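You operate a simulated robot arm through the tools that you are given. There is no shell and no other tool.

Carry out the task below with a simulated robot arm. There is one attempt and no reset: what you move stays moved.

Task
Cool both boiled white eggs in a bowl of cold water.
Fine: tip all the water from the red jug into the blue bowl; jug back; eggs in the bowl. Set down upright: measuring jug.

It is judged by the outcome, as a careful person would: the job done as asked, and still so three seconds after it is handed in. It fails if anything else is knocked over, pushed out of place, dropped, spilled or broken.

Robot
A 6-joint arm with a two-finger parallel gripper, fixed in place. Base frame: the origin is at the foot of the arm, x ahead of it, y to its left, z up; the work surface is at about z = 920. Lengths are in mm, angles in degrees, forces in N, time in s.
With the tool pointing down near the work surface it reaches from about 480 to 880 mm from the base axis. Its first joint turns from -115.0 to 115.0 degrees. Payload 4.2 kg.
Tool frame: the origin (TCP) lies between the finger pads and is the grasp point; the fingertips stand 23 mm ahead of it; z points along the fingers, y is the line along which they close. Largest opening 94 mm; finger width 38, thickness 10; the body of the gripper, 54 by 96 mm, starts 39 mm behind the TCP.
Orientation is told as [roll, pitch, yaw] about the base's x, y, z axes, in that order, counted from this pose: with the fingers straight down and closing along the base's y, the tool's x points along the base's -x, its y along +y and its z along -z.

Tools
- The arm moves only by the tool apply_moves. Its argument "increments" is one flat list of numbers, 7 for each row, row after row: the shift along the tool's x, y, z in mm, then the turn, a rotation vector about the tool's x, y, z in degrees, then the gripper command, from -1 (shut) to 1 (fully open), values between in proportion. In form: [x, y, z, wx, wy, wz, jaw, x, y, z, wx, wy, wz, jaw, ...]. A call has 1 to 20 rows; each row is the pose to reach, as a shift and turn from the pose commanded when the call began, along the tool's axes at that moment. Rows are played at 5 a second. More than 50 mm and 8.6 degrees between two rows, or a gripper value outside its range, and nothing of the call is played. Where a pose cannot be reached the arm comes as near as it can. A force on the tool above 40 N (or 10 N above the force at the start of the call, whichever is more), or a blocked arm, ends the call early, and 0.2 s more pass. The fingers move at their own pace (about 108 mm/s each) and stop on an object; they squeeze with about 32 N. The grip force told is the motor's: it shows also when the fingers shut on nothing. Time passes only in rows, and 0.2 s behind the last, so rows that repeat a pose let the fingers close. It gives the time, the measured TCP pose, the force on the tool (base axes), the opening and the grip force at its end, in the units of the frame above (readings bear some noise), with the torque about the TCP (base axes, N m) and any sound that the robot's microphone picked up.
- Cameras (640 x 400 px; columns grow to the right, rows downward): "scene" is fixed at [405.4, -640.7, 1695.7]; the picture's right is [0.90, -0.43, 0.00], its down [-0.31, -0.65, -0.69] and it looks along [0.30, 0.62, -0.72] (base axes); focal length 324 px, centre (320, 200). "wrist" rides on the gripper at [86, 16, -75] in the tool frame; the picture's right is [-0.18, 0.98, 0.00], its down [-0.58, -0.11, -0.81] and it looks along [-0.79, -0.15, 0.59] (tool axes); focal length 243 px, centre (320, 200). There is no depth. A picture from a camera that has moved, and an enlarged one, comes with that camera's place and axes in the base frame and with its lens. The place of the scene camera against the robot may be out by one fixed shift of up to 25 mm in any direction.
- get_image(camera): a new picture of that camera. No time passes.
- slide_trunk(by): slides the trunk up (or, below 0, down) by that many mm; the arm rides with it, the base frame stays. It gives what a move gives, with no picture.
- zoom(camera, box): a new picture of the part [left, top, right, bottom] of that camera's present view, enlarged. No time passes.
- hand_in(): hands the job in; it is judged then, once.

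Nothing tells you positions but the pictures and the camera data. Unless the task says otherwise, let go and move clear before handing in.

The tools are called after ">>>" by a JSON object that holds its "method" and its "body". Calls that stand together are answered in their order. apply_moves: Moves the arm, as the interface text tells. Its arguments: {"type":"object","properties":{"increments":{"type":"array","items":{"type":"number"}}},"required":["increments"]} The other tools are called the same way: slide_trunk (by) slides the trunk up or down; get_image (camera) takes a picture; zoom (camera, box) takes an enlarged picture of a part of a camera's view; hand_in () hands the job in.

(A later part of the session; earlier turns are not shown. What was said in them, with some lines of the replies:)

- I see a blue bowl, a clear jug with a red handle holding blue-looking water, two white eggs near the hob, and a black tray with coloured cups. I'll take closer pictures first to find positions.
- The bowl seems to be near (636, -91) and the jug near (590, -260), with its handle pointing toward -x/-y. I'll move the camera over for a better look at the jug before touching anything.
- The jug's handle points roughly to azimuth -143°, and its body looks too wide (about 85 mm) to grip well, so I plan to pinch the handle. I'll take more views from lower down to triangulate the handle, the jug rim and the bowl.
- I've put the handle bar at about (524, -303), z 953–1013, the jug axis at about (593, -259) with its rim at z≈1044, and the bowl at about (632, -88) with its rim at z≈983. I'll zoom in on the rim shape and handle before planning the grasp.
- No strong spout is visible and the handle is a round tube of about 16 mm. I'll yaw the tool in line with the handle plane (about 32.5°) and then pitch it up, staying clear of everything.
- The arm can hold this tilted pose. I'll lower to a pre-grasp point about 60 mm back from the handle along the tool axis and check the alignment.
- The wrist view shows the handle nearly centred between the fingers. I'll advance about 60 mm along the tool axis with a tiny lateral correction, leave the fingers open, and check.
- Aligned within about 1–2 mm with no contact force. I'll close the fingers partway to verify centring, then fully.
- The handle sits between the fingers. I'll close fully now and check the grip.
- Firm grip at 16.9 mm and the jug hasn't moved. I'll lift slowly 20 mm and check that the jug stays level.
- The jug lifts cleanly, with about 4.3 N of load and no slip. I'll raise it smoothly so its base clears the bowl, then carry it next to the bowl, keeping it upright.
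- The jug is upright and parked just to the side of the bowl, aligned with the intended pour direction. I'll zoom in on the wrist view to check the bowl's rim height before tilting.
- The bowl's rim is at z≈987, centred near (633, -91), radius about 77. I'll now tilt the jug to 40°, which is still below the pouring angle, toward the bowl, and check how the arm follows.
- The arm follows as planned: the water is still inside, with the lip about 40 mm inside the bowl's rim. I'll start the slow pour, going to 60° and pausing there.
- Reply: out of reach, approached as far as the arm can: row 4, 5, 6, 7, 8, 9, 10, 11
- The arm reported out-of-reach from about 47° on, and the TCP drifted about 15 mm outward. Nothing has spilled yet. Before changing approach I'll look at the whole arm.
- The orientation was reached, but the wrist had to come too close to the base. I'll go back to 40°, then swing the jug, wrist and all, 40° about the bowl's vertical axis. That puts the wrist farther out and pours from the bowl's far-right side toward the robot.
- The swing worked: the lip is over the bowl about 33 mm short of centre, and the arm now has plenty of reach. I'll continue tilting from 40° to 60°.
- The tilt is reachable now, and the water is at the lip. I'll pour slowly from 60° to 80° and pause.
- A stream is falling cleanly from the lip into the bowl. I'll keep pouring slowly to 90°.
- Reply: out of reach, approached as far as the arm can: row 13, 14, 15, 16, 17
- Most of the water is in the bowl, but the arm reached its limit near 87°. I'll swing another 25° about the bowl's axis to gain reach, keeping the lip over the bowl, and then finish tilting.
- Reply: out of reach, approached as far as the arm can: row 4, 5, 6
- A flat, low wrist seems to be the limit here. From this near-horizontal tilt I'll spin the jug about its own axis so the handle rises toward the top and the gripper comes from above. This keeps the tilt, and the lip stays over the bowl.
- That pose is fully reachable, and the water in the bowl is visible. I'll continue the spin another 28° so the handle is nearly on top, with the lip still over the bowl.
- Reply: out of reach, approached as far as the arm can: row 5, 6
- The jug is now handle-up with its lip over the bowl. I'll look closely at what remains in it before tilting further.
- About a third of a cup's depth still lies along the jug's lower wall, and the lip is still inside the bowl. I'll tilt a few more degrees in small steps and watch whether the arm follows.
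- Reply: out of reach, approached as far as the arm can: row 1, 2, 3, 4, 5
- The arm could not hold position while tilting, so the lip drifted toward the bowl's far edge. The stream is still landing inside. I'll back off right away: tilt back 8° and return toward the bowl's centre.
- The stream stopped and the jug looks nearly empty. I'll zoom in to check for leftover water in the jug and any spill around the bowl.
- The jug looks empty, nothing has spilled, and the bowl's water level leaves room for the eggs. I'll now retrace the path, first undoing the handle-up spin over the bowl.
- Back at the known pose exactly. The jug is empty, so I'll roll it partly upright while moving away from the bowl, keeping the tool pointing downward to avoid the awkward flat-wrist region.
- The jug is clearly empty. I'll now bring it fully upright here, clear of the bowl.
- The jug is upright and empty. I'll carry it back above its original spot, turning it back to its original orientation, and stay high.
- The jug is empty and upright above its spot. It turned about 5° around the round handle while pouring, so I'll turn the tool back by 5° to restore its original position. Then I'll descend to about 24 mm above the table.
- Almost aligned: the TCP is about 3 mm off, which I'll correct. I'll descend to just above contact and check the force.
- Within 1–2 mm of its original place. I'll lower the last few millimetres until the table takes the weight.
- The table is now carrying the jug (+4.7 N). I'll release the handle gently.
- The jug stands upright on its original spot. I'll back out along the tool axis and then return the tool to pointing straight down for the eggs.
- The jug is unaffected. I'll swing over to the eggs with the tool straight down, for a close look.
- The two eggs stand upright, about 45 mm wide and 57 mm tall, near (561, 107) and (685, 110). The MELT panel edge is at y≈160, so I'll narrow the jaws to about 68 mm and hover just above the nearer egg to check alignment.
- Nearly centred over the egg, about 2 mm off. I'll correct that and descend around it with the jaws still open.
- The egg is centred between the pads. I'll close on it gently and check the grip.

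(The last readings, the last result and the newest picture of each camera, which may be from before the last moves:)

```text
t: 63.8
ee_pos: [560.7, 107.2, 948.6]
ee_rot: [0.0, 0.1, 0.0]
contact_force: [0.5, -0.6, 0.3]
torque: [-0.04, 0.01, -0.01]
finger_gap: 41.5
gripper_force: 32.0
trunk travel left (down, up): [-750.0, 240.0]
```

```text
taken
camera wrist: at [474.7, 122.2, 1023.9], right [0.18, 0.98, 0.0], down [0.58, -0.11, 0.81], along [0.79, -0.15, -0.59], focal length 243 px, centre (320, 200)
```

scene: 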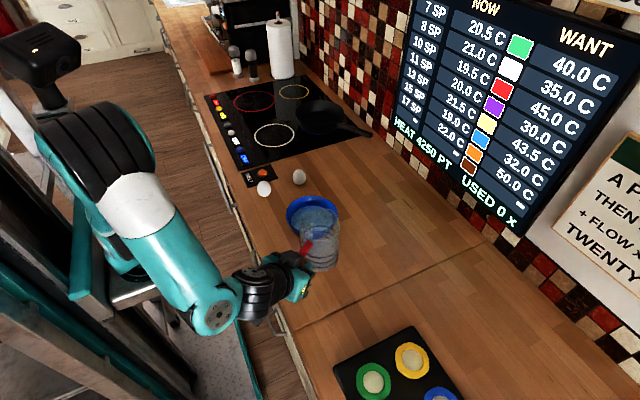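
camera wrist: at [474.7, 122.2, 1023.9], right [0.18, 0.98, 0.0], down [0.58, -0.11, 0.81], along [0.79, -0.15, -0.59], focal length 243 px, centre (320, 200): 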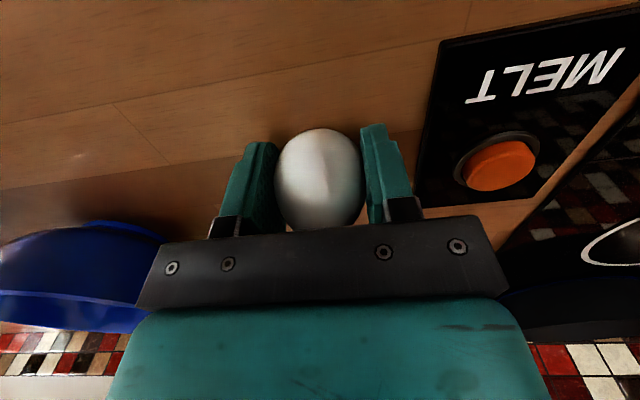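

The egg is held at 41.5 mm with 32 N. I'll lift it and carry it over the centre of the bowl.

>>> {"method": "apply_moves", "body": {"increments": [0, 0, -8, 0, 0, 0, -0.2, 0, 0, -25, 0, 0, 0, -0.2, 0, 0, -50, 0, 0, 0, -0.2, 0, 0, -80, 0, 0, 0, -0.2, 0, 0, -105, 0, 0, 0, -0.2, -4, -10, -120, 0, 0, 0, -0.2, -14, -37, -122, 0, 0, 0, -0.2, -25, -68, -122, 0, 0, 0, -0.2, -36, -99, -122, 0, 0, 0, -0.2, -47, -130, -122, 0, 0, 0, -0.2, -58, -160, -122, 0, 0, 0, -0.2, -67, -184, -122, 0, 0, 0, -0.2, -72.3, -198, -122, 0, 0, 0, -0.2, -72.3, -198, -122, 0, 0, 0, -0.2]}}

>>> {"method": "get_image", "body": {"camera": "wrist"}}

>>> {"method": "zoom", "body": {"camera": "scene", "box": [265, 150, 365, 250]}}

```text
t: 66.8
ee_pos: [635.0, -91.0, 1070.2]
ee_rot: [0.0, 0.0, 0.1]
contact_force: [-0.3, 0.1, -1.6]
torque: [0.01, 0.01, 0.02]
finger_gap: 41.5
gripper_force: 31.9
trunk travel left (down, up): [-750.0, 240.0]
```

```text
taken
camera wrist: at [547.8, -74.8, 1145.4], right [0.18, 0.98, 0.0], down [0.58, -0.11, 0.81], along [0.79, -0.15, -0.59], focal length 243 px, centre (320, 200)
```

wrist: 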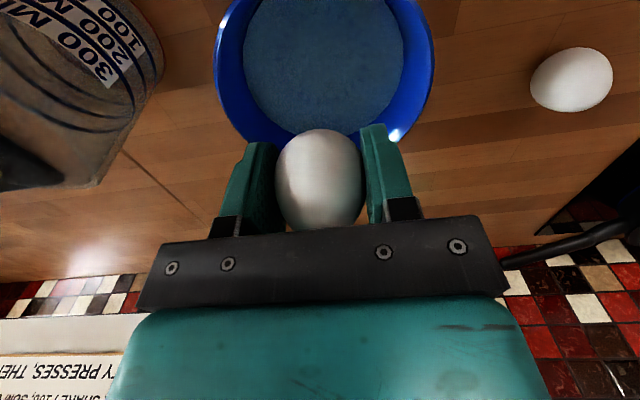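

```text
4.00 times, centred on (315, 200) of scene
camera zoom: at [405.4, -640.7, 1695.7], right [0.9, -0.43, 0.0], down [-0.31, -0.65, -0.69], along [0.3, 0.62, -0.72], focal length 1297 px, centre (340, 200)
```

zoom: 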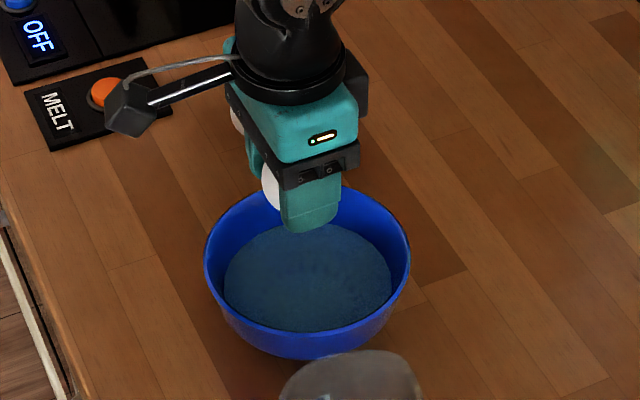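

>>> {"method": "zoom", "body": {"camera": "wrist", "box": [200, 0, 450, 160]}}

```text
2.50 times, centred on (325, 80) of wrist
camera zoom: at [547.8, -74.8, 1145.4], right [0.18, 0.98, 0.0], down [0.58, -0.11, 0.81], along [0.79, -0.15, -0.59], focal length 606 px, centre (308, 500)
```

zoom: 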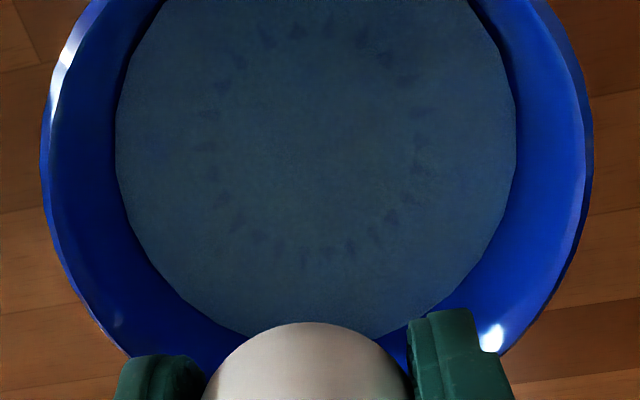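

The egg is over the bowl; a closer fit puts the bowl's centre at about (640, -90). I'll shift 5 mm and lower the egg slowly into the water, stopping about a centimetre above the bottom.

>>> {"method": "apply_moves", "body": {"increments": [-3, 0, 15, 0, 0, 0, -0.2, -5, 0.5, 35, 0, 0, 0, -0.2, -5, 0.5, 52, 0, 0, 0, -0.2, -5, 0.5, 65, 0, 0, 0, -0.2, -5, 0.5, 76, 0, 0, 0, -0.2, -5, 0.5, 86, 0, 0, 0, -0.2, -5, 0.5, 95, 0, 0, 0, -0.2, -5, 0.5, 102, 0, 0, 0, -0.2, -5, 0.5, 107, 0, 0, 0, -0.2, -5, 0.5, 107, 0, 0, 0, -0.2]}}

>>> {"method": "get_image", "body": {"camera": "wrist"}}

>>> {"method": "zoom", "body": {"camera": "scene", "box": [265, 150, 365, 250]}}

```text
t: 69.0
ee_pos: [638.4, -91.2, 963.0]
ee_rot: [0.0, 0.0, 0.0]
contact_force: [0.5, 0.5, -1.0]
torque: [0.02, -0.01, 0.02]
finger_gap: 41.7
gripper_force: 31.6
trunk travel left (down, up): [-750.0, 240.0]
```

```text
taken
camera wrist: at [552.2, -75.8, 1038.0], right [0.18, 0.98, 0.0], down [0.58, -0.11, 0.81], along [0.79, -0.15, -0.59], focal length 243 px, centre (320, 200)
```

wrist: 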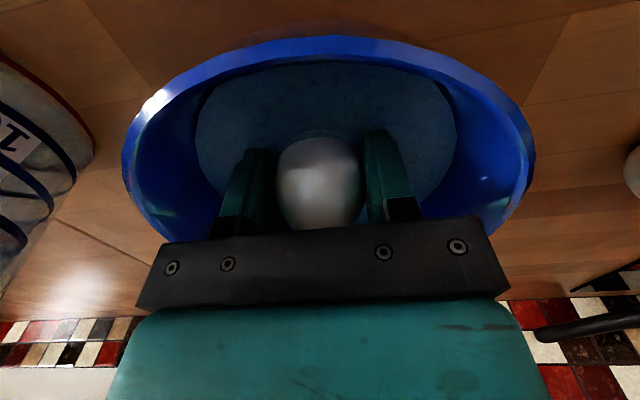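

```text
4.00 times, centred on (315, 200) of scene
camera zoom: at [405.4, -640.7, 1695.7], right [0.9, -0.43, 0.0], down [-0.31, -0.65, -0.69], along [0.3, 0.62, -0.72], focal length 1297 px, centre (340, 200)
```

zoom: 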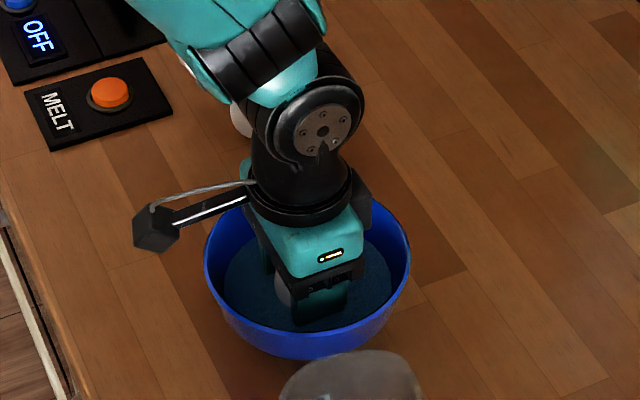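

The egg is partly submerged near the bottom. I'll open the jaws just enough to release it.

>>> {"method": "apply_moves", "body": {"increments": [0, 0, 0, 0, 0, 0, 0.0, 0, 0, 0, 0, 0, 0, 0.1, 0, 0, 0, 0, 0, 0, 0.2, 0, 0, 0, 0, 0, 0, 0.2, 0, 0, 0, 0, 0, 0, 0.2]}}

>>> {"method": "get_image", "body": {"camera": "wrist"}}

```text
t: 70.2
ee_pos: [637.9, -92.3, 963.8]
ee_rot: [0.0, 0.0, 0.0]
contact_force: [2.6, -1.4, 3.9]
torque: [0.02, 0.01, 0.01]
finger_gap: 51.9
gripper_force: 0.0
trunk travel left (down, up): [-750.0, 240.0]
```

```text
taken
camera wrist: at [552.4, -75.9, 1038.3], right [0.18, 0.98, 0.0], down [0.58, -0.11, 0.81], along [0.79, -0.15, -0.59], focal length 243 px, centre (320, 200)
```

wrist: 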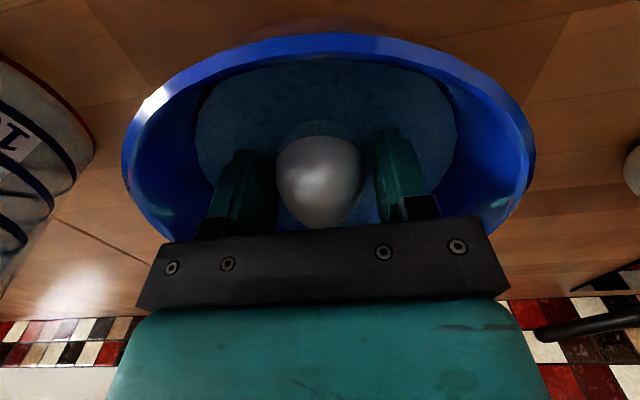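

The finger tips are touching the bowl wall (gap stopped at 52 mm). I'll ease the opening back slightly so they're free, then rise straight up slowly.

>>> {"method": "apply_moves", "body": {"increments": [0, 0, 0, 0, 0, 0, 0.05, 0, 0, -4, 0, 0, 0, 0.05, 0, 0, -9, 0, 0, 0, 0.07, 0, 0, -15, 0, 0, 0, 0.1, 0, 0, -23, 0, 0, 0, 0.2, 0, 0, -23, 0, 0, 0, 0.2]}}

>>> {"method": "get_image", "body": {"camera": "wrist"}}

```text
t: 71.6
ee_pos: [638.2, -91.0, 986.4]
ee_rot: [0.0, 0.0, 0.0]
contact_force: [1.2, 0.4, 0.2]
torque: [0.0, 0.01, 0.02]
finger_gap: 56.2
gripper_force: 0.1
trunk travel left (down, up): [-750.0, 240.0]
```

```text
taken
camera wrist: at [552.5, -74.8, 1061.0], right [0.18, 0.98, 0.0], down [0.58, -0.11, 0.81], along [0.79, -0.15, -0.59], focal length 243 px, centre (320, 200)
```

wrist: 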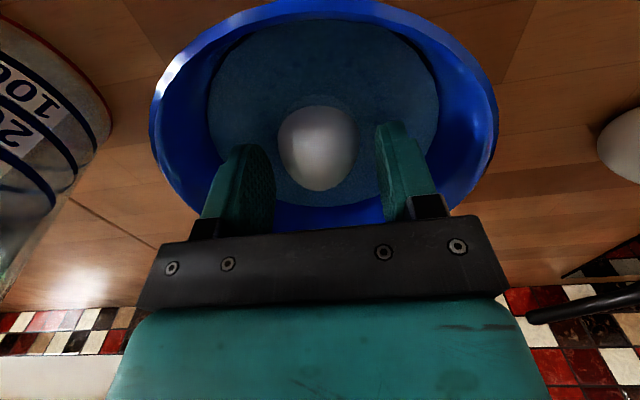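

The egg stayed in the bowl, standing in the water. I'll rise clear and look at it.

>>> {"method": "apply_moves", "body": {"increments": [0, 0, -20, 0, 0, 0, 0.3, 0, 0, -50, 0, 0, 0, 0.45, 0, 0, -85, 0, 0, 0, 0.45, 0, 0, -120, 0, 0, 0, 0.45, 0, 0, -120, 0, 0, 0, 0.45]}}

>>> {"method": "get_image", "body": {"camera": "wrist"}}

>>> {"method": "zoom", "body": {"camera": "wrist", "box": [200, 0, 450, 160]}}

>>> {"method": "zoom", "body": {"camera": "scene", "box": [265, 150, 365, 250]}}

```text
t: 72.8
ee_pos: [638.6, -90.2, 1105.4]
ee_rot: [0.0, 0.1, -0.1]
contact_force: [-0.2, -0.3, 0.0]
torque: [0.01, 0.0, -0.02]
finger_gap: 68.3
gripper_force: 0.0
trunk travel left (down, up): [-750.0, 240.0]
```

```text
taken
camera wrist: at [551.9, -74.8, 1180.2], right [0.18, 0.98, 0.0], down [0.58, -0.11, 0.81], along [0.79, -0.15, -0.59], focal length 243 px, centre (320, 200)
```

wrist: 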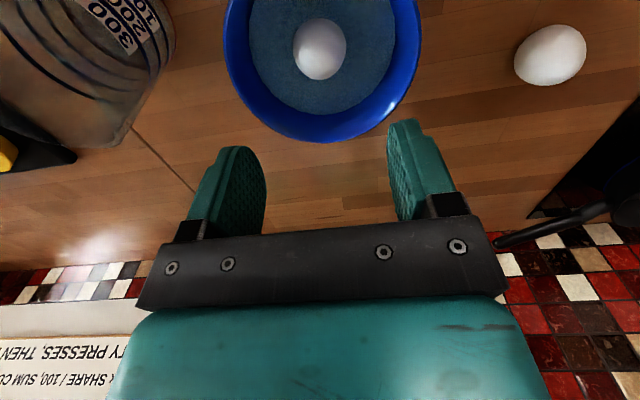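

```text
2.50 times, centred on (325, 80) of wrist
camera zoom: at [551.9, -74.8, 1180.2], right [0.18, 0.98, 0.0], down [0.58, -0.11, 0.81], along [0.79, -0.15, -0.59], focal length 606 px, centre (308, 500)
```

zoom: 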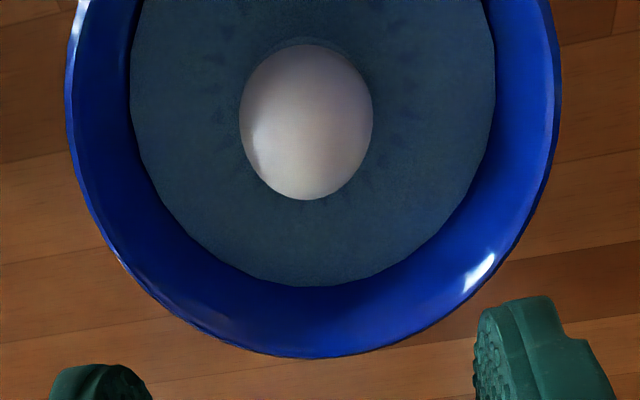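

```text
4.00 times, centred on (315, 200) of scene
camera zoom: at [405.4, -640.7, 1695.7], right [0.9, -0.43, 0.0], down [-0.31, -0.65, -0.69], along [0.3, 0.62, -0.72], focal length 1297 px, centre (340, 200)
```

zoom: 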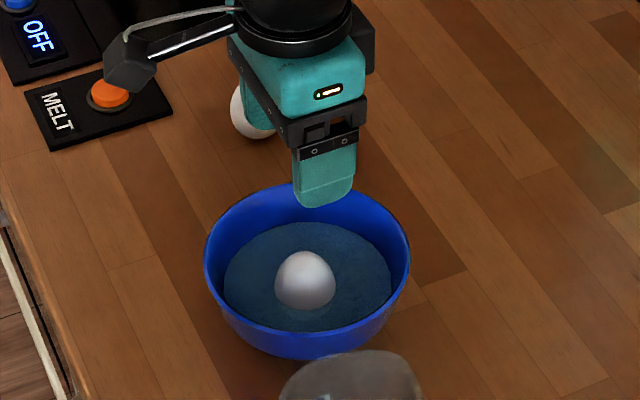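

The first egg stands at the bowl's centre, which leaves little room for the second. I'll close the fingers and gently nudge this egg about 20 mm toward -y so both fit side by side. First I'll lower the closed fingers between the egg and the +y wall.

>>> {"method": "apply_moves", "body": {"increments": [-1.4, 12, 10, 0, 0, 0, -0.3, -1.4, 24, 25, 0, 0, 0, -1, -1.4, 32.5, 45, 0, 0, 0, -1, -1.4, 32.5, 65, 0, 0, 0, -1, -1.4, 32.5, 85, 0, 0, 0, -1, -1.4, 32.5, 100, 0, 0, 0, -1, -1.4, 32.5, 112, 0, 0, 0, -1, -1.4, 32.5, 112, 0, 0, 0, -1]}}

>>> {"method": "get_image", "body": {"camera": "wrist"}}

>>> {"method": "zoom", "body": {"camera": "scene", "box": [265, 150, 365, 250]}}

```text
t: 74.6
ee_pos: [638.7, -56.7, 992.8]
ee_rot: [0.1, 0.1, 0.1]
contact_force: [-0.6, -0.1, 0.0]
torque: [0.01, -0.01, 0.0]
finger_gap: 0.0
gripper_force: 31.7
trunk travel left (down, up): [-750.0, 240.0]
```

```text
taken
camera wrist: at [553.6, -41.4, 1067.8], right [0.18, 0.98, 0.0], down [0.58, -0.11, 0.81], along [0.79, -0.15, -0.59], focal length 243 px, centre (320, 200)
```

wrist: 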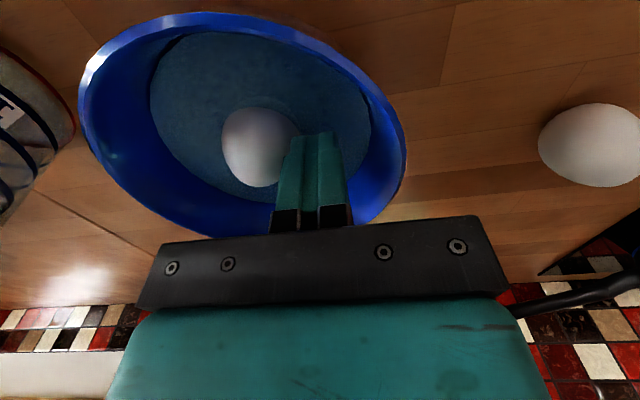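

```text
4.00 times, centred on (315, 200) of scene
camera zoom: at [405.4, -640.7, 1695.7], right [0.9, -0.43, 0.0], down [-0.31, -0.65, -0.69], along [0.3, 0.62, -0.72], focal length 1297 px, centre (340, 200)
```

zoom: 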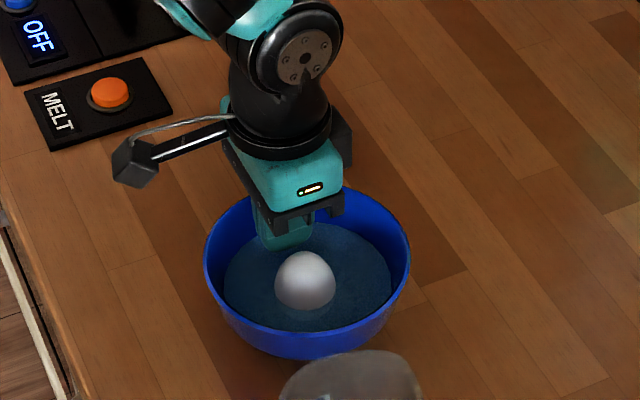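

The closed fingers are beside the egg. I'll lower them 14 mm more and push slowly toward -y.

>>> {"method": "apply_moves", "body": {"increments": [0, 0, 7, 0, 0, 0, -1, 0, 0, 14, 0, 0, 0, -1, 0, -4, 14, 0, 0, 0, -1, 0, -8, 14, 0, 0, 0, -1, 0, -12, 14, 0, 0, 0, -1, 0, -16, 14, 0, 0, 0, -1, 0, -20, 14, 0, 0, 0, -1, 0, -23, 14, 0, 0, 0, -1, 0, -23, 14, 0, 0, 0, -1]}}

>>> {"method": "get_image", "body": {"camera": "wrist"}}

>>> {"method": "zoom", "body": {"camera": "scene", "box": [265, 150, 365, 250]}}

```text
t: 76.6
ee_pos: [639.3, -81.4, 981.3]
ee_rot: [-0.1, 0.1, 0.1]
contact_force: [0.4, 1.1, -0.8]
torque: [0.03, 0.01, 0.01]
finger_gap: 0.0
gripper_force: 32.3
trunk travel left (down, up): [-750.0, 240.0]
```

```text
taken
camera wrist: at [553.7, -64.8, 1055.0], right [0.18, 0.98, 0.0], down [0.58, -0.11, 0.81], along [0.79, -0.15, -0.59], focal length 243 px, centre (320, 200)
```

wrist: 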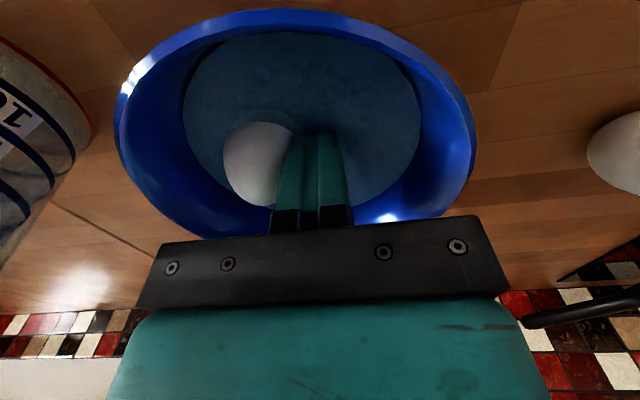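

```text
4.00 times, centred on (315, 200) of scene
camera zoom: at [405.4, -640.7, 1695.7], right [0.9, -0.43, 0.0], down [-0.31, -0.65, -0.69], along [0.3, 0.62, -0.72], focal length 1297 px, centre (340, 200)
```

zoom: 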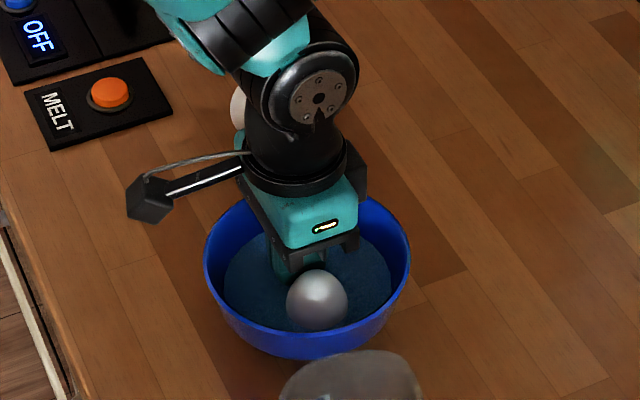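

The egg slid over to the -y side and the bowl hasn't moved. I'll back off and rise, then check that it stays there.

>>> {"method": "apply_moves", "body": {"increments": [0, 5, 0, 0, 0, 0, -1, 0, 10, -10, 0, 0, 0, -1, 0, 10, -35, 0, 0, 0, -1, 0, 10, -70, 0, 0, 0, -1, 0, 10, -110, 0, 0, 0, 0, 0, 10, -150, 0, 0, 0, 0.4, 0, 10, -150, 0, 0, 0, 0.4]}}

>>> {"method": "get_image", "body": {"camera": "wrist"}}

>>> {"method": "zoom", "body": {"camera": "scene", "box": [265, 150, 365, 250]}}

```text
t: 78.2
ee_pos: [640.5, -68.3, 1129.7]
ee_rot: [0.0, 0.1, 0.0]
contact_force: [0.3, -0.1, -1.2]
torque: [-0.01, -0.03, 0.01]
finger_gap: 65.8
gripper_force: 0.0
trunk travel left (down, up): [-750.0, 240.0]
```

```text
taken
camera wrist: at [554.3, -53.1, 1205.7], right [0.18, 0.98, 0.0], down [0.58, -0.11, 0.81], along [0.79, -0.15, -0.59], focal length 243 px, centre (320, 200)
```

wrist: 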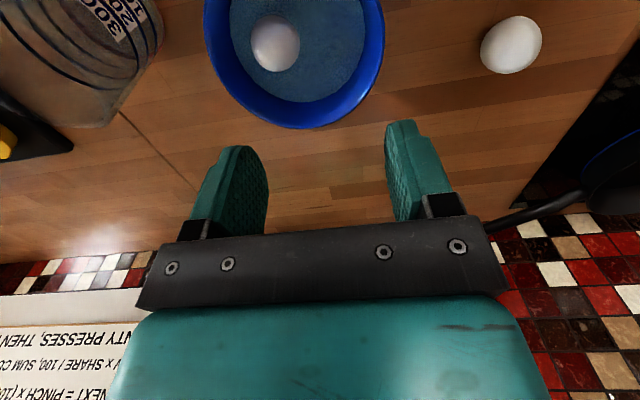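

```text
4.00 times, centred on (315, 200) of scene
camera zoom: at [405.4, -640.7, 1695.7], right [0.9, -0.43, 0.0], down [-0.31, -0.65, -0.69], along [0.3, 0.62, -0.72], focal length 1297 px, centre (340, 200)
```

zoom: 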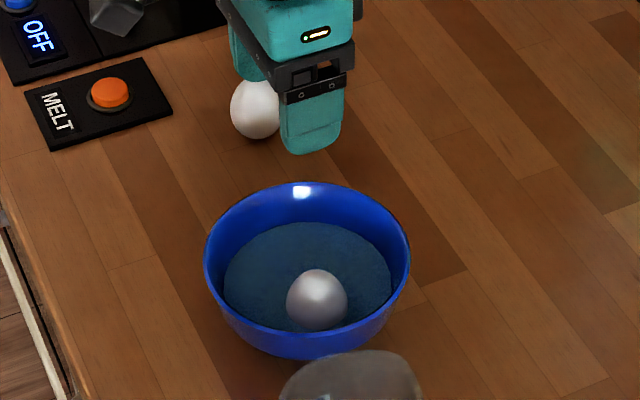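

Egg one stays at about (641, -112). I'll move over to the second egg, turning the tool 90° so the jaws close along x.

>>> {"method": "apply_moves", "body": {"increments": [-3.7, 14.8, 2.5, 0, 0, -7.5, 0.4, -7.4, 29.7, 5, 0, 0, -15, 0.4, -11.1, 44.5, 7.5, 0, 0, -22.5, 0.4, -14.8, 59.3, 10, 0, 0, -30, 0.4, -18.5, 74.2, 12.5, 0, 0, -37.5, 0.4, -22.3, 89, 15, 0, 0, -45, 0.4, -26, 103.8, 17.5, 0, 0, -52.5, 0.4, -29.7, 118.7, 20, 0, 0, -60, 0.4, -33.4, 133.5, 22.5, 0, 0, -67.5, 0.4, -37.1, 148.3, 25, 0, 0, -75, 0.4, -40.8, 163.2, 27.5, 0, 0, -82.5, 0.4, -44.5, 178, 30, 0, 0, -90, 0.4, -44.5, 178, 30, 0, 0, -90, 0.4]}}

>>> {"method": "get_image", "body": {"camera": "wrist"}}

>>> {"method": "zoom", "body": {"camera": "scene", "box": [235, 155, 345, 245]}}

```text
t: 81.0
ee_pos: [685.2, 107.8, 1098.5]
ee_rot: [0.1, -0.1, 90.1]
contact_force: [-0.2, -0.1, -0.3]
torque: [0.03, 0.01, 0.0]
finger_gap: 65.4
gripper_force: 0.1
trunk travel left (down, up): [-750.0, 240.0]
```

```text
taken
camera wrist: at [669.0, 20.7, 1174.0], right [-0.98, 0.18, 0.0], down [0.11, 0.58, 0.81], along [0.15, 0.79, -0.59], focal length 243 px, centre (320, 200)
```

wrist: 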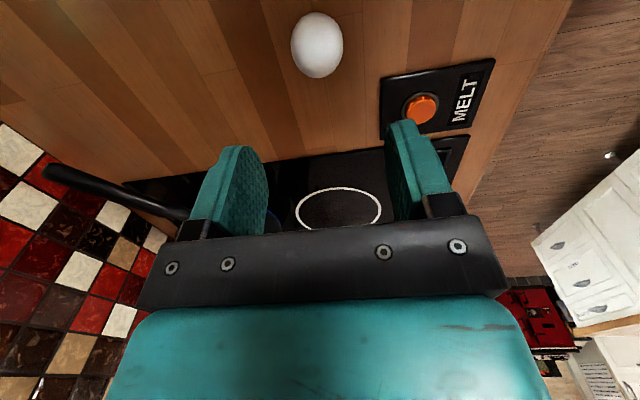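

```text
4.44 times, centred on (290, 200) of scene
camera zoom: at [405.4, -640.7, 1695.7], right [0.9, -0.43, 0.0], down [-0.31, -0.65, -0.69], along [0.3, 0.62, -0.72], focal length 1441 px, centre (453, 200)
```

zoom: 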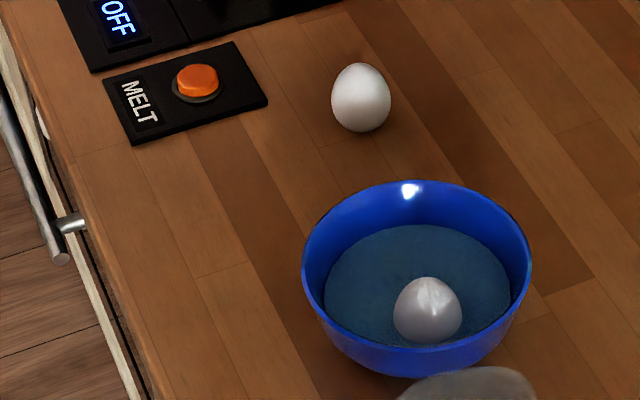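

>>> {"method": "apply_moves", "body": {"increments": [0, -1, 25, 0, 0, 0, 0.45, 0, -1.8, 52, 0, 0, 0, 0.45, 0, -1.8, 78, 0, 0, 0, 0.45, 0, -1.8, 78, 0, 0, 0, 0.45]}}

>>> {"method": "get_image", "body": {"camera": "wrist"}}

```text
t: 82.0
ee_pos: [686.4, 105.6, 1019.5]
ee_rot: [0.1, 0.1, 90.0]
contact_force: [-0.4, -0.7, -0.4]
torque: [-0.01, 0.0, 0.01]
finger_gap: 68.1
gripper_force: 0.0
trunk travel left (down, up): [-750.0, 240.0]
```

```text
taken
camera wrist: at [669.6, 20.1, 1094.5], right [-0.98, 0.18, 0.0], down [0.11, 0.58, 0.81], along [0.15, 0.79, -0.59], focal length 243 px, centre (320, 200)
```

wrist: 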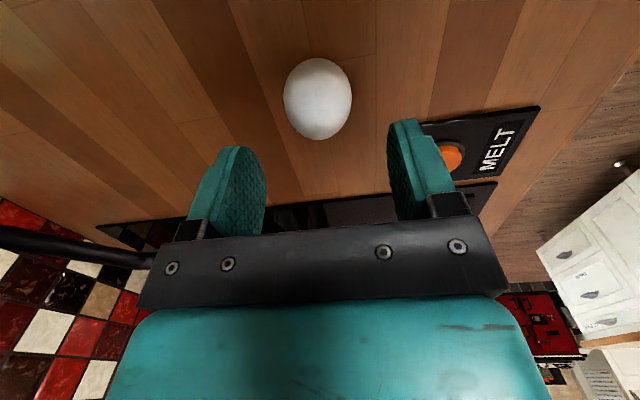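

>>> {"method": "apply_moves", "body": {"increments": [-0.7, -1, 20, 0, 0, 0, 0.45, -0.7, -1, 40, 0, 0, 0, 0.45, -0.7, -1, 54, 0, 0, 0, 0.45, -0.7, -1, 61.5, 0, 0, 0, 0.45, -0.7, -1, 61.5, 0, 0, 0, 0.45]}}

>>> {"method": "get_image", "body": {"camera": "wrist"}}

```text
t: 83.2
ee_pos: [686.4, 107.7, 960.6]
ee_rot: [0.2, 0.0, 90.0]
contact_force: [0.0, 0.2, 0.9]
torque: [-0.03, 0.0, 0.02]
finger_gap: 68.1
gripper_force: 0.1
trunk travel left (down, up): [-750.0, 240.0]
```

```text
taken
camera wrist: at [670.3, 20.6, 1034.8], right [-0.98, 0.18, 0.0], down [0.11, 0.58, 0.81], along [0.15, 0.79, -0.59], focal length 243 px, centre (320, 200)
```

wrist: 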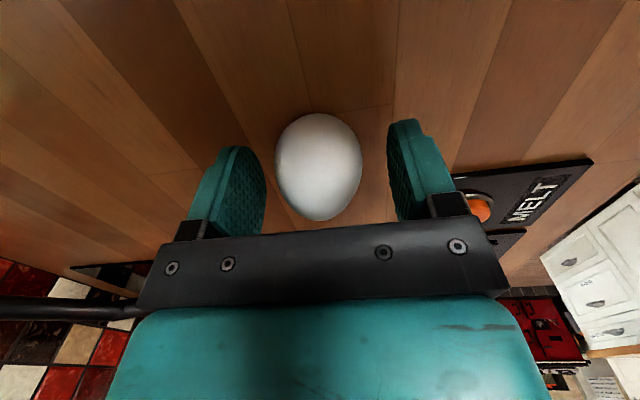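

>>> {"method": "apply_moves", "body": {"increments": [0, 0, 3, 0, 0, 0, 0.3, 0, 0, 3, 0, 0, 0, 0.1, 0, 0, 3, 0, 0, 0, -0.1, 0, 0, 3, 0, 0, 0, -0.2, 0, 0, 3, 0, 0, 0, -0.2]}}

>>> {"method": "get_image", "body": {"camera": "wrist"}}

```text
t: 84.4
ee_pos: [686.3, 108.1, 957.8]
ee_rot: [0.1, 0.1, 90.1]
contact_force: [0.6, 0.1, 0.1]
torque: [0.03, 0.0, 0.01]
finger_gap: 41.4
gripper_force: 32.2
trunk travel left (down, up): [-750.0, 240.0]
```

```text
taken
camera wrist: at [670.8, 20.7, 1031.9], right [-0.98, 0.18, 0.0], down [0.11, 0.58, 0.81], along [0.15, 0.79, -0.59], focal length 243 px, centre (320, 200)
```

wrist: 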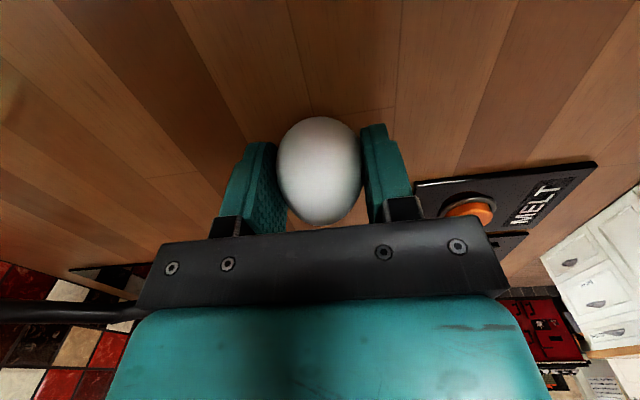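

Egg two is held. I'll lift it and carry it over the free +y side of the bowl.

>>> {"method": "apply_moves", "body": {"increments": [0, 0, -8, 0, 0, 0, -0.2, 0, 0, -25, 0, 0, 0, -0.2, 0, 0, -50, 0, 0, 0, -0.2, 0, 0, -80, 0, 0, 0, -0.2, 0, 0, -105, 0, 0, 0, -0.2, 10, 3, -120, 0, 0, 0, -0.2, 35, 9, -124, 0, 0, 0, -0.2, 63, 17, -124, 0, 0, 0, -0.2, 91, 25, -124, 0, 0, 0, -0.2, 119, 32, -124, 0, 0, 0, -0.2, 145, 39, -124, 0, 0, 0, -0.2, 165, 44, -124, 0, 0, 0, -0.2, 176, 46.3, -124, 0, 0, 0, -0.2, 176, 46.3, -124, 0, 0, 0, -0.2]}}

>>> {"method": "get_image", "body": {"camera": "wrist"}}

>>> {"method": "zoom", "body": {"camera": "wrist", "box": [200, 0, 450, 160]}}

>>> {"method": "zoom", "body": {"camera": "scene", "box": [265, 150, 365, 250]}}

```text
t: 87.4
ee_pos: [642.2, -66.9, 1081.3]
ee_rot: [0.0, -0.1, 90.0]
contact_force: [-0.4, -0.1, 0.0]
torque: [0.01, -0.01, 0.01]
finger_gap: 41.5
gripper_force: 32.0
trunk travel left (down, up): [-750.0, 240.0]
```

```text
taken
camera wrist: at [625.4, -154.2, 1155.9], right [-0.98, 0.18, 0.0], down [0.11, 0.58, 0.81], along [0.15, 0.79, -0.59], focal length 243 px, centre (320, 200)
```

wrist: 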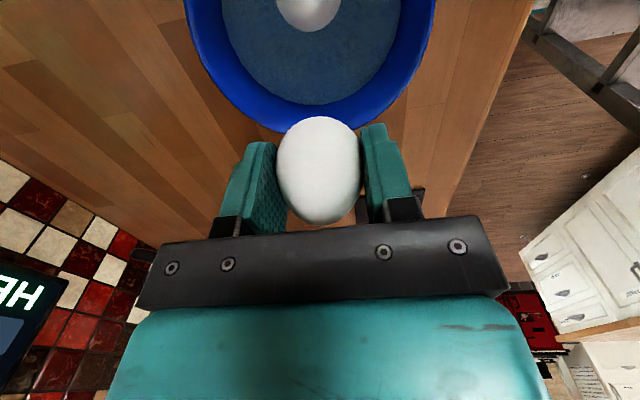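

```text
2.50 times, centred on (325, 80) of wrist
camera zoom: at [625.4, -154.2, 1155.9], right [-0.98, 0.18, 0.0], down [0.11, 0.58, 0.81], along [0.15, 0.79, -0.59], focal length 606 px, centre (308, 500)
```

zoom: 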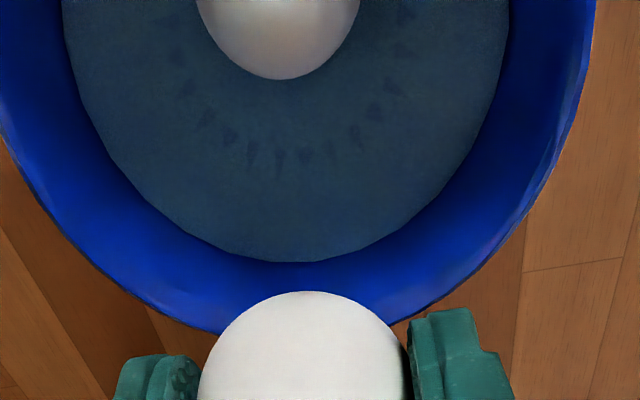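

```text
4.00 times, centred on (315, 200) of scene
camera zoom: at [405.4, -640.7, 1695.7], right [0.9, -0.43, 0.0], down [-0.31, -0.65, -0.69], along [0.3, 0.62, -0.72], focal length 1297 px, centre (340, 200)
```

zoom: 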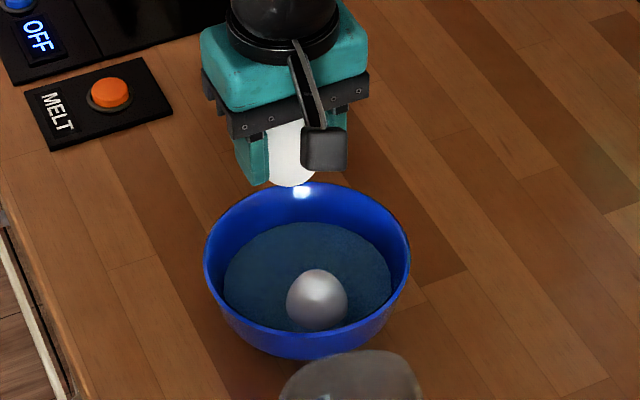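

The second egg is above the +y side, with egg one clear on the -y side. I'll lower it slowly into the gap while watching the force.

>>> {"method": "apply_moves", "body": {"increments": [0, 1, 15, 0, 0, 0, -0.2, 0, 1, 32, 0, 0, 0, -0.2, 0, 1, 47, 0, 0, 0, -0.2, 0, 1, 60, 0, 0, 0, -0.2, 0, 1, 70, 0, 0, 0, -0.2, 0, 1, 78, 0, 0, 0, -0.2, 0, 1, 85, 0, 0, 0, -0.2, 0, 1, 85, 0, 0, 0, -0.2]}}

>>> {"method": "get_image", "body": {"camera": "wrist"}}

>>> {"method": "zoom", "body": {"camera": "scene", "box": [265, 150, 365, 250]}}

```text
t: 89.2
ee_pos: [638.7, -67.0, 996.2]
ee_rot: [0.0, -0.1, 90.0]
contact_force: [-0.3, 0.2, -1.1]
torque: [0.02, 0.01, 0.0]
finger_gap: 41.5
gripper_force: 31.9
trunk travel left (down, up): [-750.0, 240.0]
```

```text
taken
camera wrist: at [622.9, -155.0, 1070.6], right [-0.98, 0.18, 0.0], down [0.11, 0.58, 0.81], along [0.15, 0.79, -0.59], focal length 243 px, centre (320, 200)
```

wrist: 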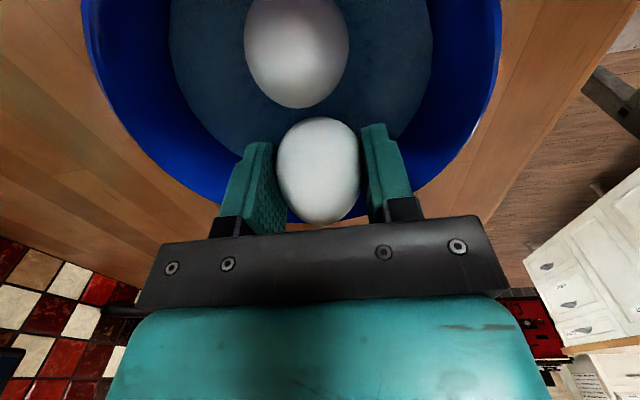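

```text
4.00 times, centred on (315, 200) of scene
camera zoom: at [405.4, -640.7, 1695.7], right [0.9, -0.43, 0.0], down [-0.31, -0.65, -0.69], along [0.3, 0.62, -0.72], focal length 1297 px, centre (340, 200)
```

zoom: 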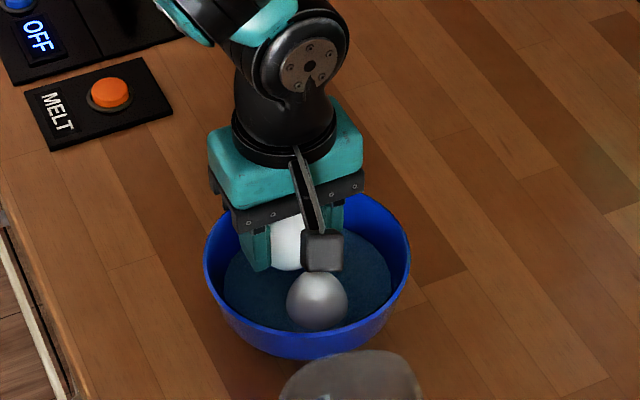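

Both eggs are visible with a small gap between them, and there's no contact yet. I'll lower another 11 mm and read the force.

>>> {"method": "apply_moves", "body": {"increments": [-1, 0, 4, 0, 0, 0, -0.2, -1.5, 0, 8, 0, 0, 0, -0.2, -1.5, 0, 11, 0, 0, 0, -0.2, -1.5, 0, 11, 0, 0, 0, -0.2]}}

>>> {"method": "get_image", "body": {"camera": "wrist"}}

```text
t: 90.2
ee_pos: [640.9, -66.2, 985.8]
ee_rot: [0.2, 0.1, 90.0]
contact_force: [0.3, -0.6, -0.3]
torque: [-0.02, 0.02, -0.01]
finger_gap: 41.4
gripper_force: 32.2
trunk travel left (down, up): [-750.0, 240.0]
```

```text
taken
camera wrist: at [624.1, -153.5, 1059.9], right [-0.98, 0.18, 0.0], down [0.11, 0.58, 0.81], along [0.15, 0.79, -0.59], focal length 243 px, centre (320, 200)
```

wrist: 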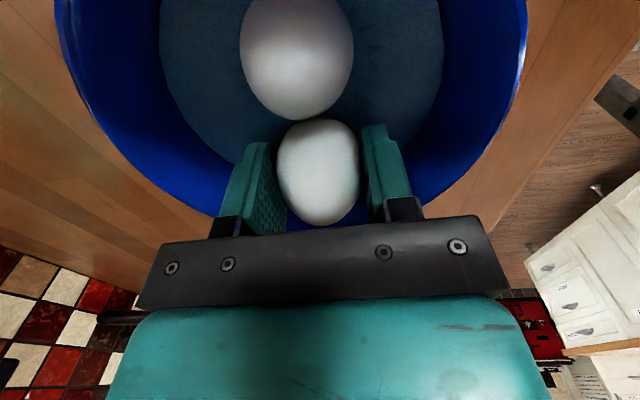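

>>> {"method": "apply_moves", "body": {"increments": [0, 0, 2, 0, 0, 0, -0.2, 0, 0, 4, 0, 0, 0, -0.2, 0, 0, 4, 0, 0, 0, -0.2]}}

```text
t: 91.0
ee_pos: [640.4, -66.5, 981.5]
ee_rot: [0.0, 0.0, 90.0]
contact_force: [0.6, -1.6, 2.3]
torque: [0.02, 0.07, 0.03]
finger_gap: 41.6
gripper_force: 31.6
trunk travel left (down, up): [-750.0, 240.0]
```

A light contact (about 2–3 N) shows the egg has touched down in its gap. I'll open just enough to release it.

>>> {"method": "apply_moves", "body": {"increments": [0, 0, 0, 0, 0, 0, -0.08, 0, 0, 0, 0, 0, 0, -0.02, 0, 0, 0, 0, 0, 0, 0.03, 0, 0, 0, 0, 0, 0, 0.06, 0, 0, 0, 0, 0, 0, 0.06]}}

>>> {"method": "get_image", "body": {"camera": "wrist"}}

>>> {"method": "zoom", "body": {"camera": "scene", "box": [265, 150, 365, 250]}}

```text
t: 92.2
ee_pos: [640.7, -66.4, 981.1]
ee_rot: [0.2, -0.1, 90.0]
contact_force: [1.9, -1.9, 1.9]
torque: [0.01, 0.08, 0.03]
finger_gap: 49.1
gripper_force: 0.0
trunk travel left (down, up): [-750.0, 240.0]
```

```text
taken
camera wrist: at [624.1, -153.4, 1055.8], right [-0.98, 0.18, 0.0], down [0.11, 0.58, 0.81], along [0.15, 0.79, -0.59], focal length 243 px, centre (320, 200)
```

wrist: 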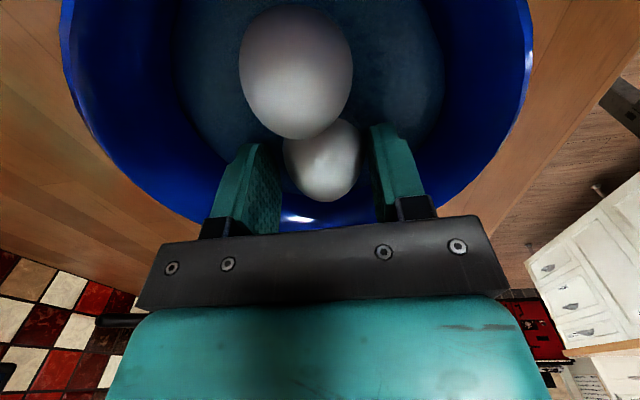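

```text
4.00 times, centred on (315, 200) of scene
camera zoom: at [405.4, -640.7, 1695.7], right [0.9, -0.43, 0.0], down [-0.31, -0.65, -0.69], along [0.3, 0.62, -0.72], focal length 1297 px, centre (340, 200)
```

zoom: 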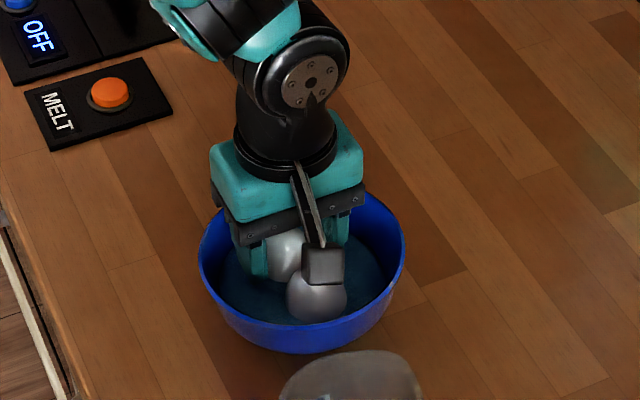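

Egg two dropped into the water. The bowl seems to have been nudged a few millimetres by a finger, so I'll narrow the jaws slightly and rise straight out.

>>> {"method": "apply_moves", "body": {"increments": [0, 0, -1, 0, 0, 0, 0.03, 0, 0, -6, 0, 0, 0, 0.03, 0, 0, -13, 0, 0, 0, 0.03, 0, 0, -25, 0, 0, 0, 0.05, 0, 0, -45, 0, 0, 0, 0.1, 0, 0, -80, 0, 0, 0, 0.2, 0, 0, -120, 0, 0, 0, 0.3, 0, 0, -120, 0, 0, 0, 0.3]}}

>>> {"method": "get_image", "body": {"camera": "wrist"}}

>>> {"method": "zoom", "body": {"camera": "scene", "box": [265, 150, 365, 250]}}

```text
t: 94.0
ee_pos: [637.7, -64.4, 1102.2]
ee_rot: [0.1, 0.0, 89.9]
contact_force: [0.1, 0.3, 0.4]
torque: [-0.01, 0.02, 0.04]
finger_gap: 61.2
gripper_force: 0.1
trunk travel left (down, up): [-750.0, 240.0]
```

```text
taken
camera wrist: at [623.0, -152.1, 1176.8], right [-0.98, 0.18, 0.0], down [0.11, 0.58, 0.81], along [0.15, 0.79, -0.59], focal length 243 px, centre (320, 200)
```

wrist: 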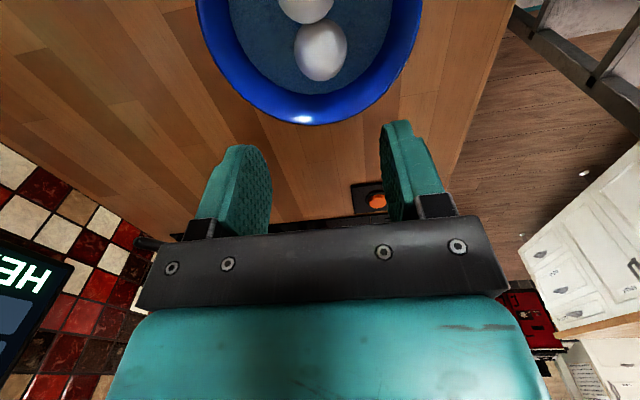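

```text
4.00 times, centred on (315, 200) of scene
camera zoom: at [405.4, -640.7, 1695.7], right [0.9, -0.43, 0.0], down [-0.31, -0.65, -0.69], along [0.3, 0.62, -0.72], focal length 1297 px, centre (340, 200)
```

zoom: 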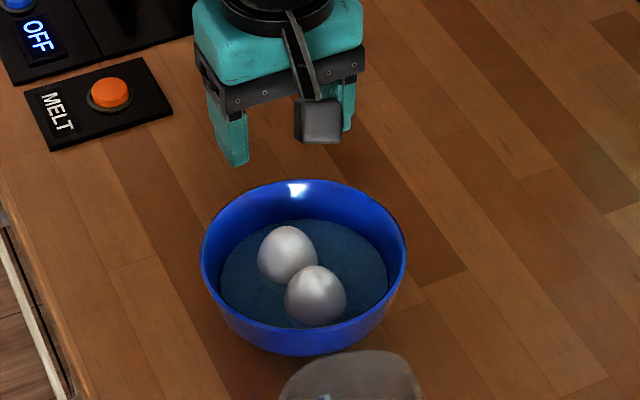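

Both eggs now sit side by side in the water and the bowl moved only about 3 mm. I'll move the arm clear and do a final check of everything.

>>> {"method": "apply_moves", "body": {"increments": [0, 0, -30, 0, 0, 0, 0.3, 0, 0, -65, 0, 0, 0, 0.3, 0, 0, -100, 0, 0, 0, 0.3, 0, 30, -130, 0, 0, 0, 0.3, 0, 65, -140, 0, 0, 0, 0.3, 0, 100, -140, 0, 0, 0, 0.3, 0, 130, -140, 0, 0, 0, 0.3, 0, 130, -140, 0, 0, 0, 0.3]}}

>>> {"method": "get_image", "body": {"camera": "scene"}}

>>> {"method": "zoom", "body": {"camera": "scene", "box": [270, 170, 370, 310]}}

>>> {"method": "zoom", "body": {"camera": "scene", "box": [280, 185, 345, 245]}}

```text
t: 95.8
ee_pos: [508.6, -65.1, 1242.5]
ee_rot: [0.1, 0.0, 90.0]
contact_force: [0.8, -0.7, 0.0]
torque: [0.04, 0.01, 0.0]
finger_gap: 61.0
gripper_force: 0.1
trunk travel left (down, up): [-750.0, 240.0]
```

```text
taken
```

scene: 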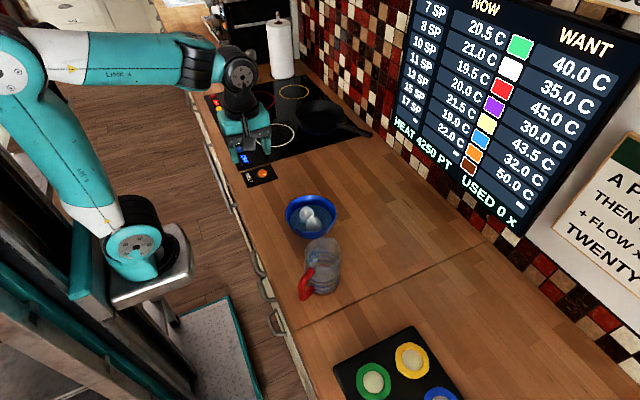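

```text
2.86 times, centred on (320, 240) of scene
camera zoom: at [405.4, -640.7, 1695.7], right [0.9, -0.43, 0.0], down [-0.31, -0.65, -0.69], along [0.3, 0.62, -0.72], focal length 926 px, centre (320, 86)
```

zoom: 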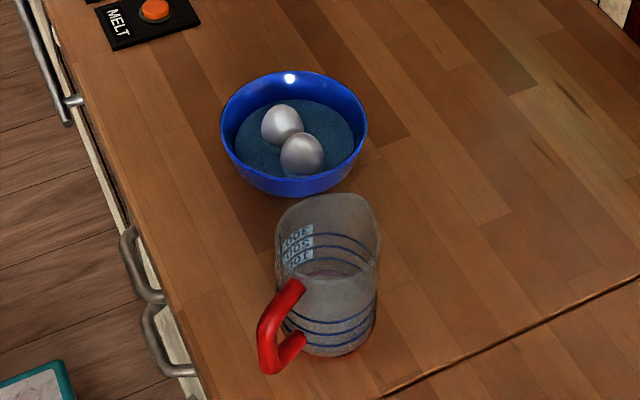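

```text
6.67 times, centred on (312, 215) of scene
camera zoom: at [405.4, -640.7, 1695.7], right [0.9, -0.43, 0.0], down [-0.31, -0.65, -0.69], along [0.3, 0.62, -0.72], focal length 2162 px, centre (370, 100)
```

zoom: 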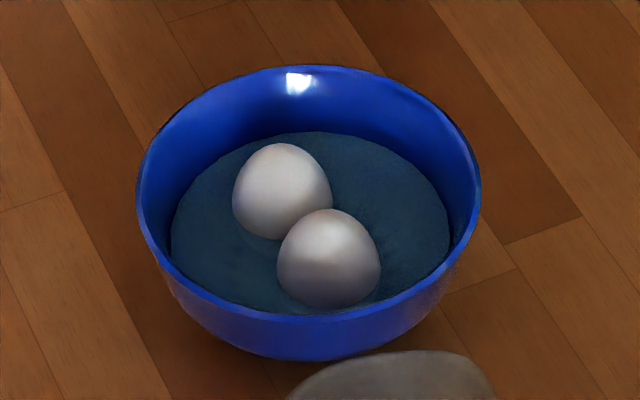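

The bowl holds the water and both eggs, and the counter is dry. One last close look at the jug for leftover water.

>>> {"method": "zoom", "body": {"camera": "scene", "box": [295, 230, 350, 305]}}

>>> {"method": "get_image", "body": {"camera": "wrist"}}

```text
5.33 times, centred on (322, 268) of scene
camera zoom: at [405.4, -640.7, 1695.7], right [0.9, -0.43, 0.0], down [-0.31, -0.65, -0.69], along [0.3, 0.62, -0.72], focal length 1730 px, centre (307, -160)
```

zoom: 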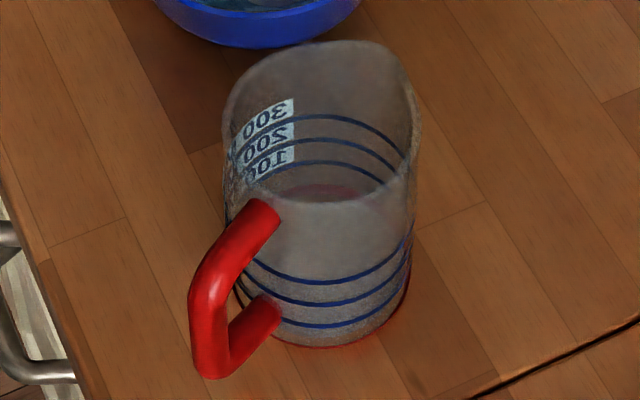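

```text
taken
camera wrist: at [493.6, -152.2, 1316.9], right [-0.98, 0.18, 0.0], down [0.11, 0.58, 0.81], along [0.15, 0.79, -0.59], focal length 243 px, centre (320, 200)
```

wrist: 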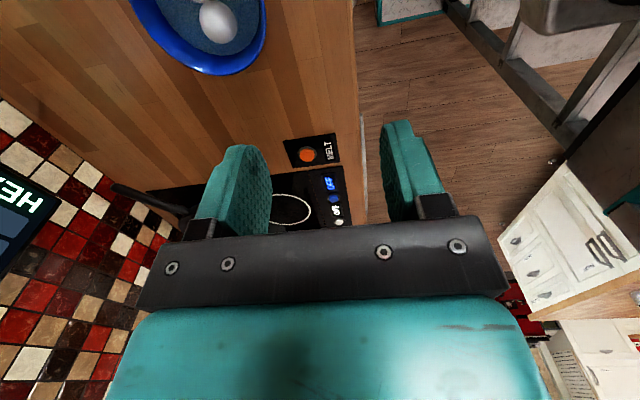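

The jug is empty, upright and back on its original spot. The bowl holds the water and both eggs, nothing has spilled or been knocked over, and the arm is clear, so I'm handing in.

>>> {"method": "hand_in", "body": {}}

```text
The job is handed in.
```

The job is handed in: both eggs are in the blue bowl with the cold water, and the red-handled jug is back in its place. I haven't seen the judging result.

- **Water:** the jug looked empty in the last close-up, and I saw no spills on the counter.
- **Jug:** it stands upright within about 2 mm of where it started, handle facing the same way.
- **Eggs:** they sit side by side, partly under water. I nudged the first one aside inside the bowl to make room for the second.
- **Bowl:** a finger pushed it about 3 mm while I was releasing the second egg. I left it there rather than risk pushing it further.

The pour took several tries because the arm hit its reach limit mid-tilt. At one point the stream drifted close to the bowl's rim, but it stayed inside. The arm has let go of everything and is clear of the work area.
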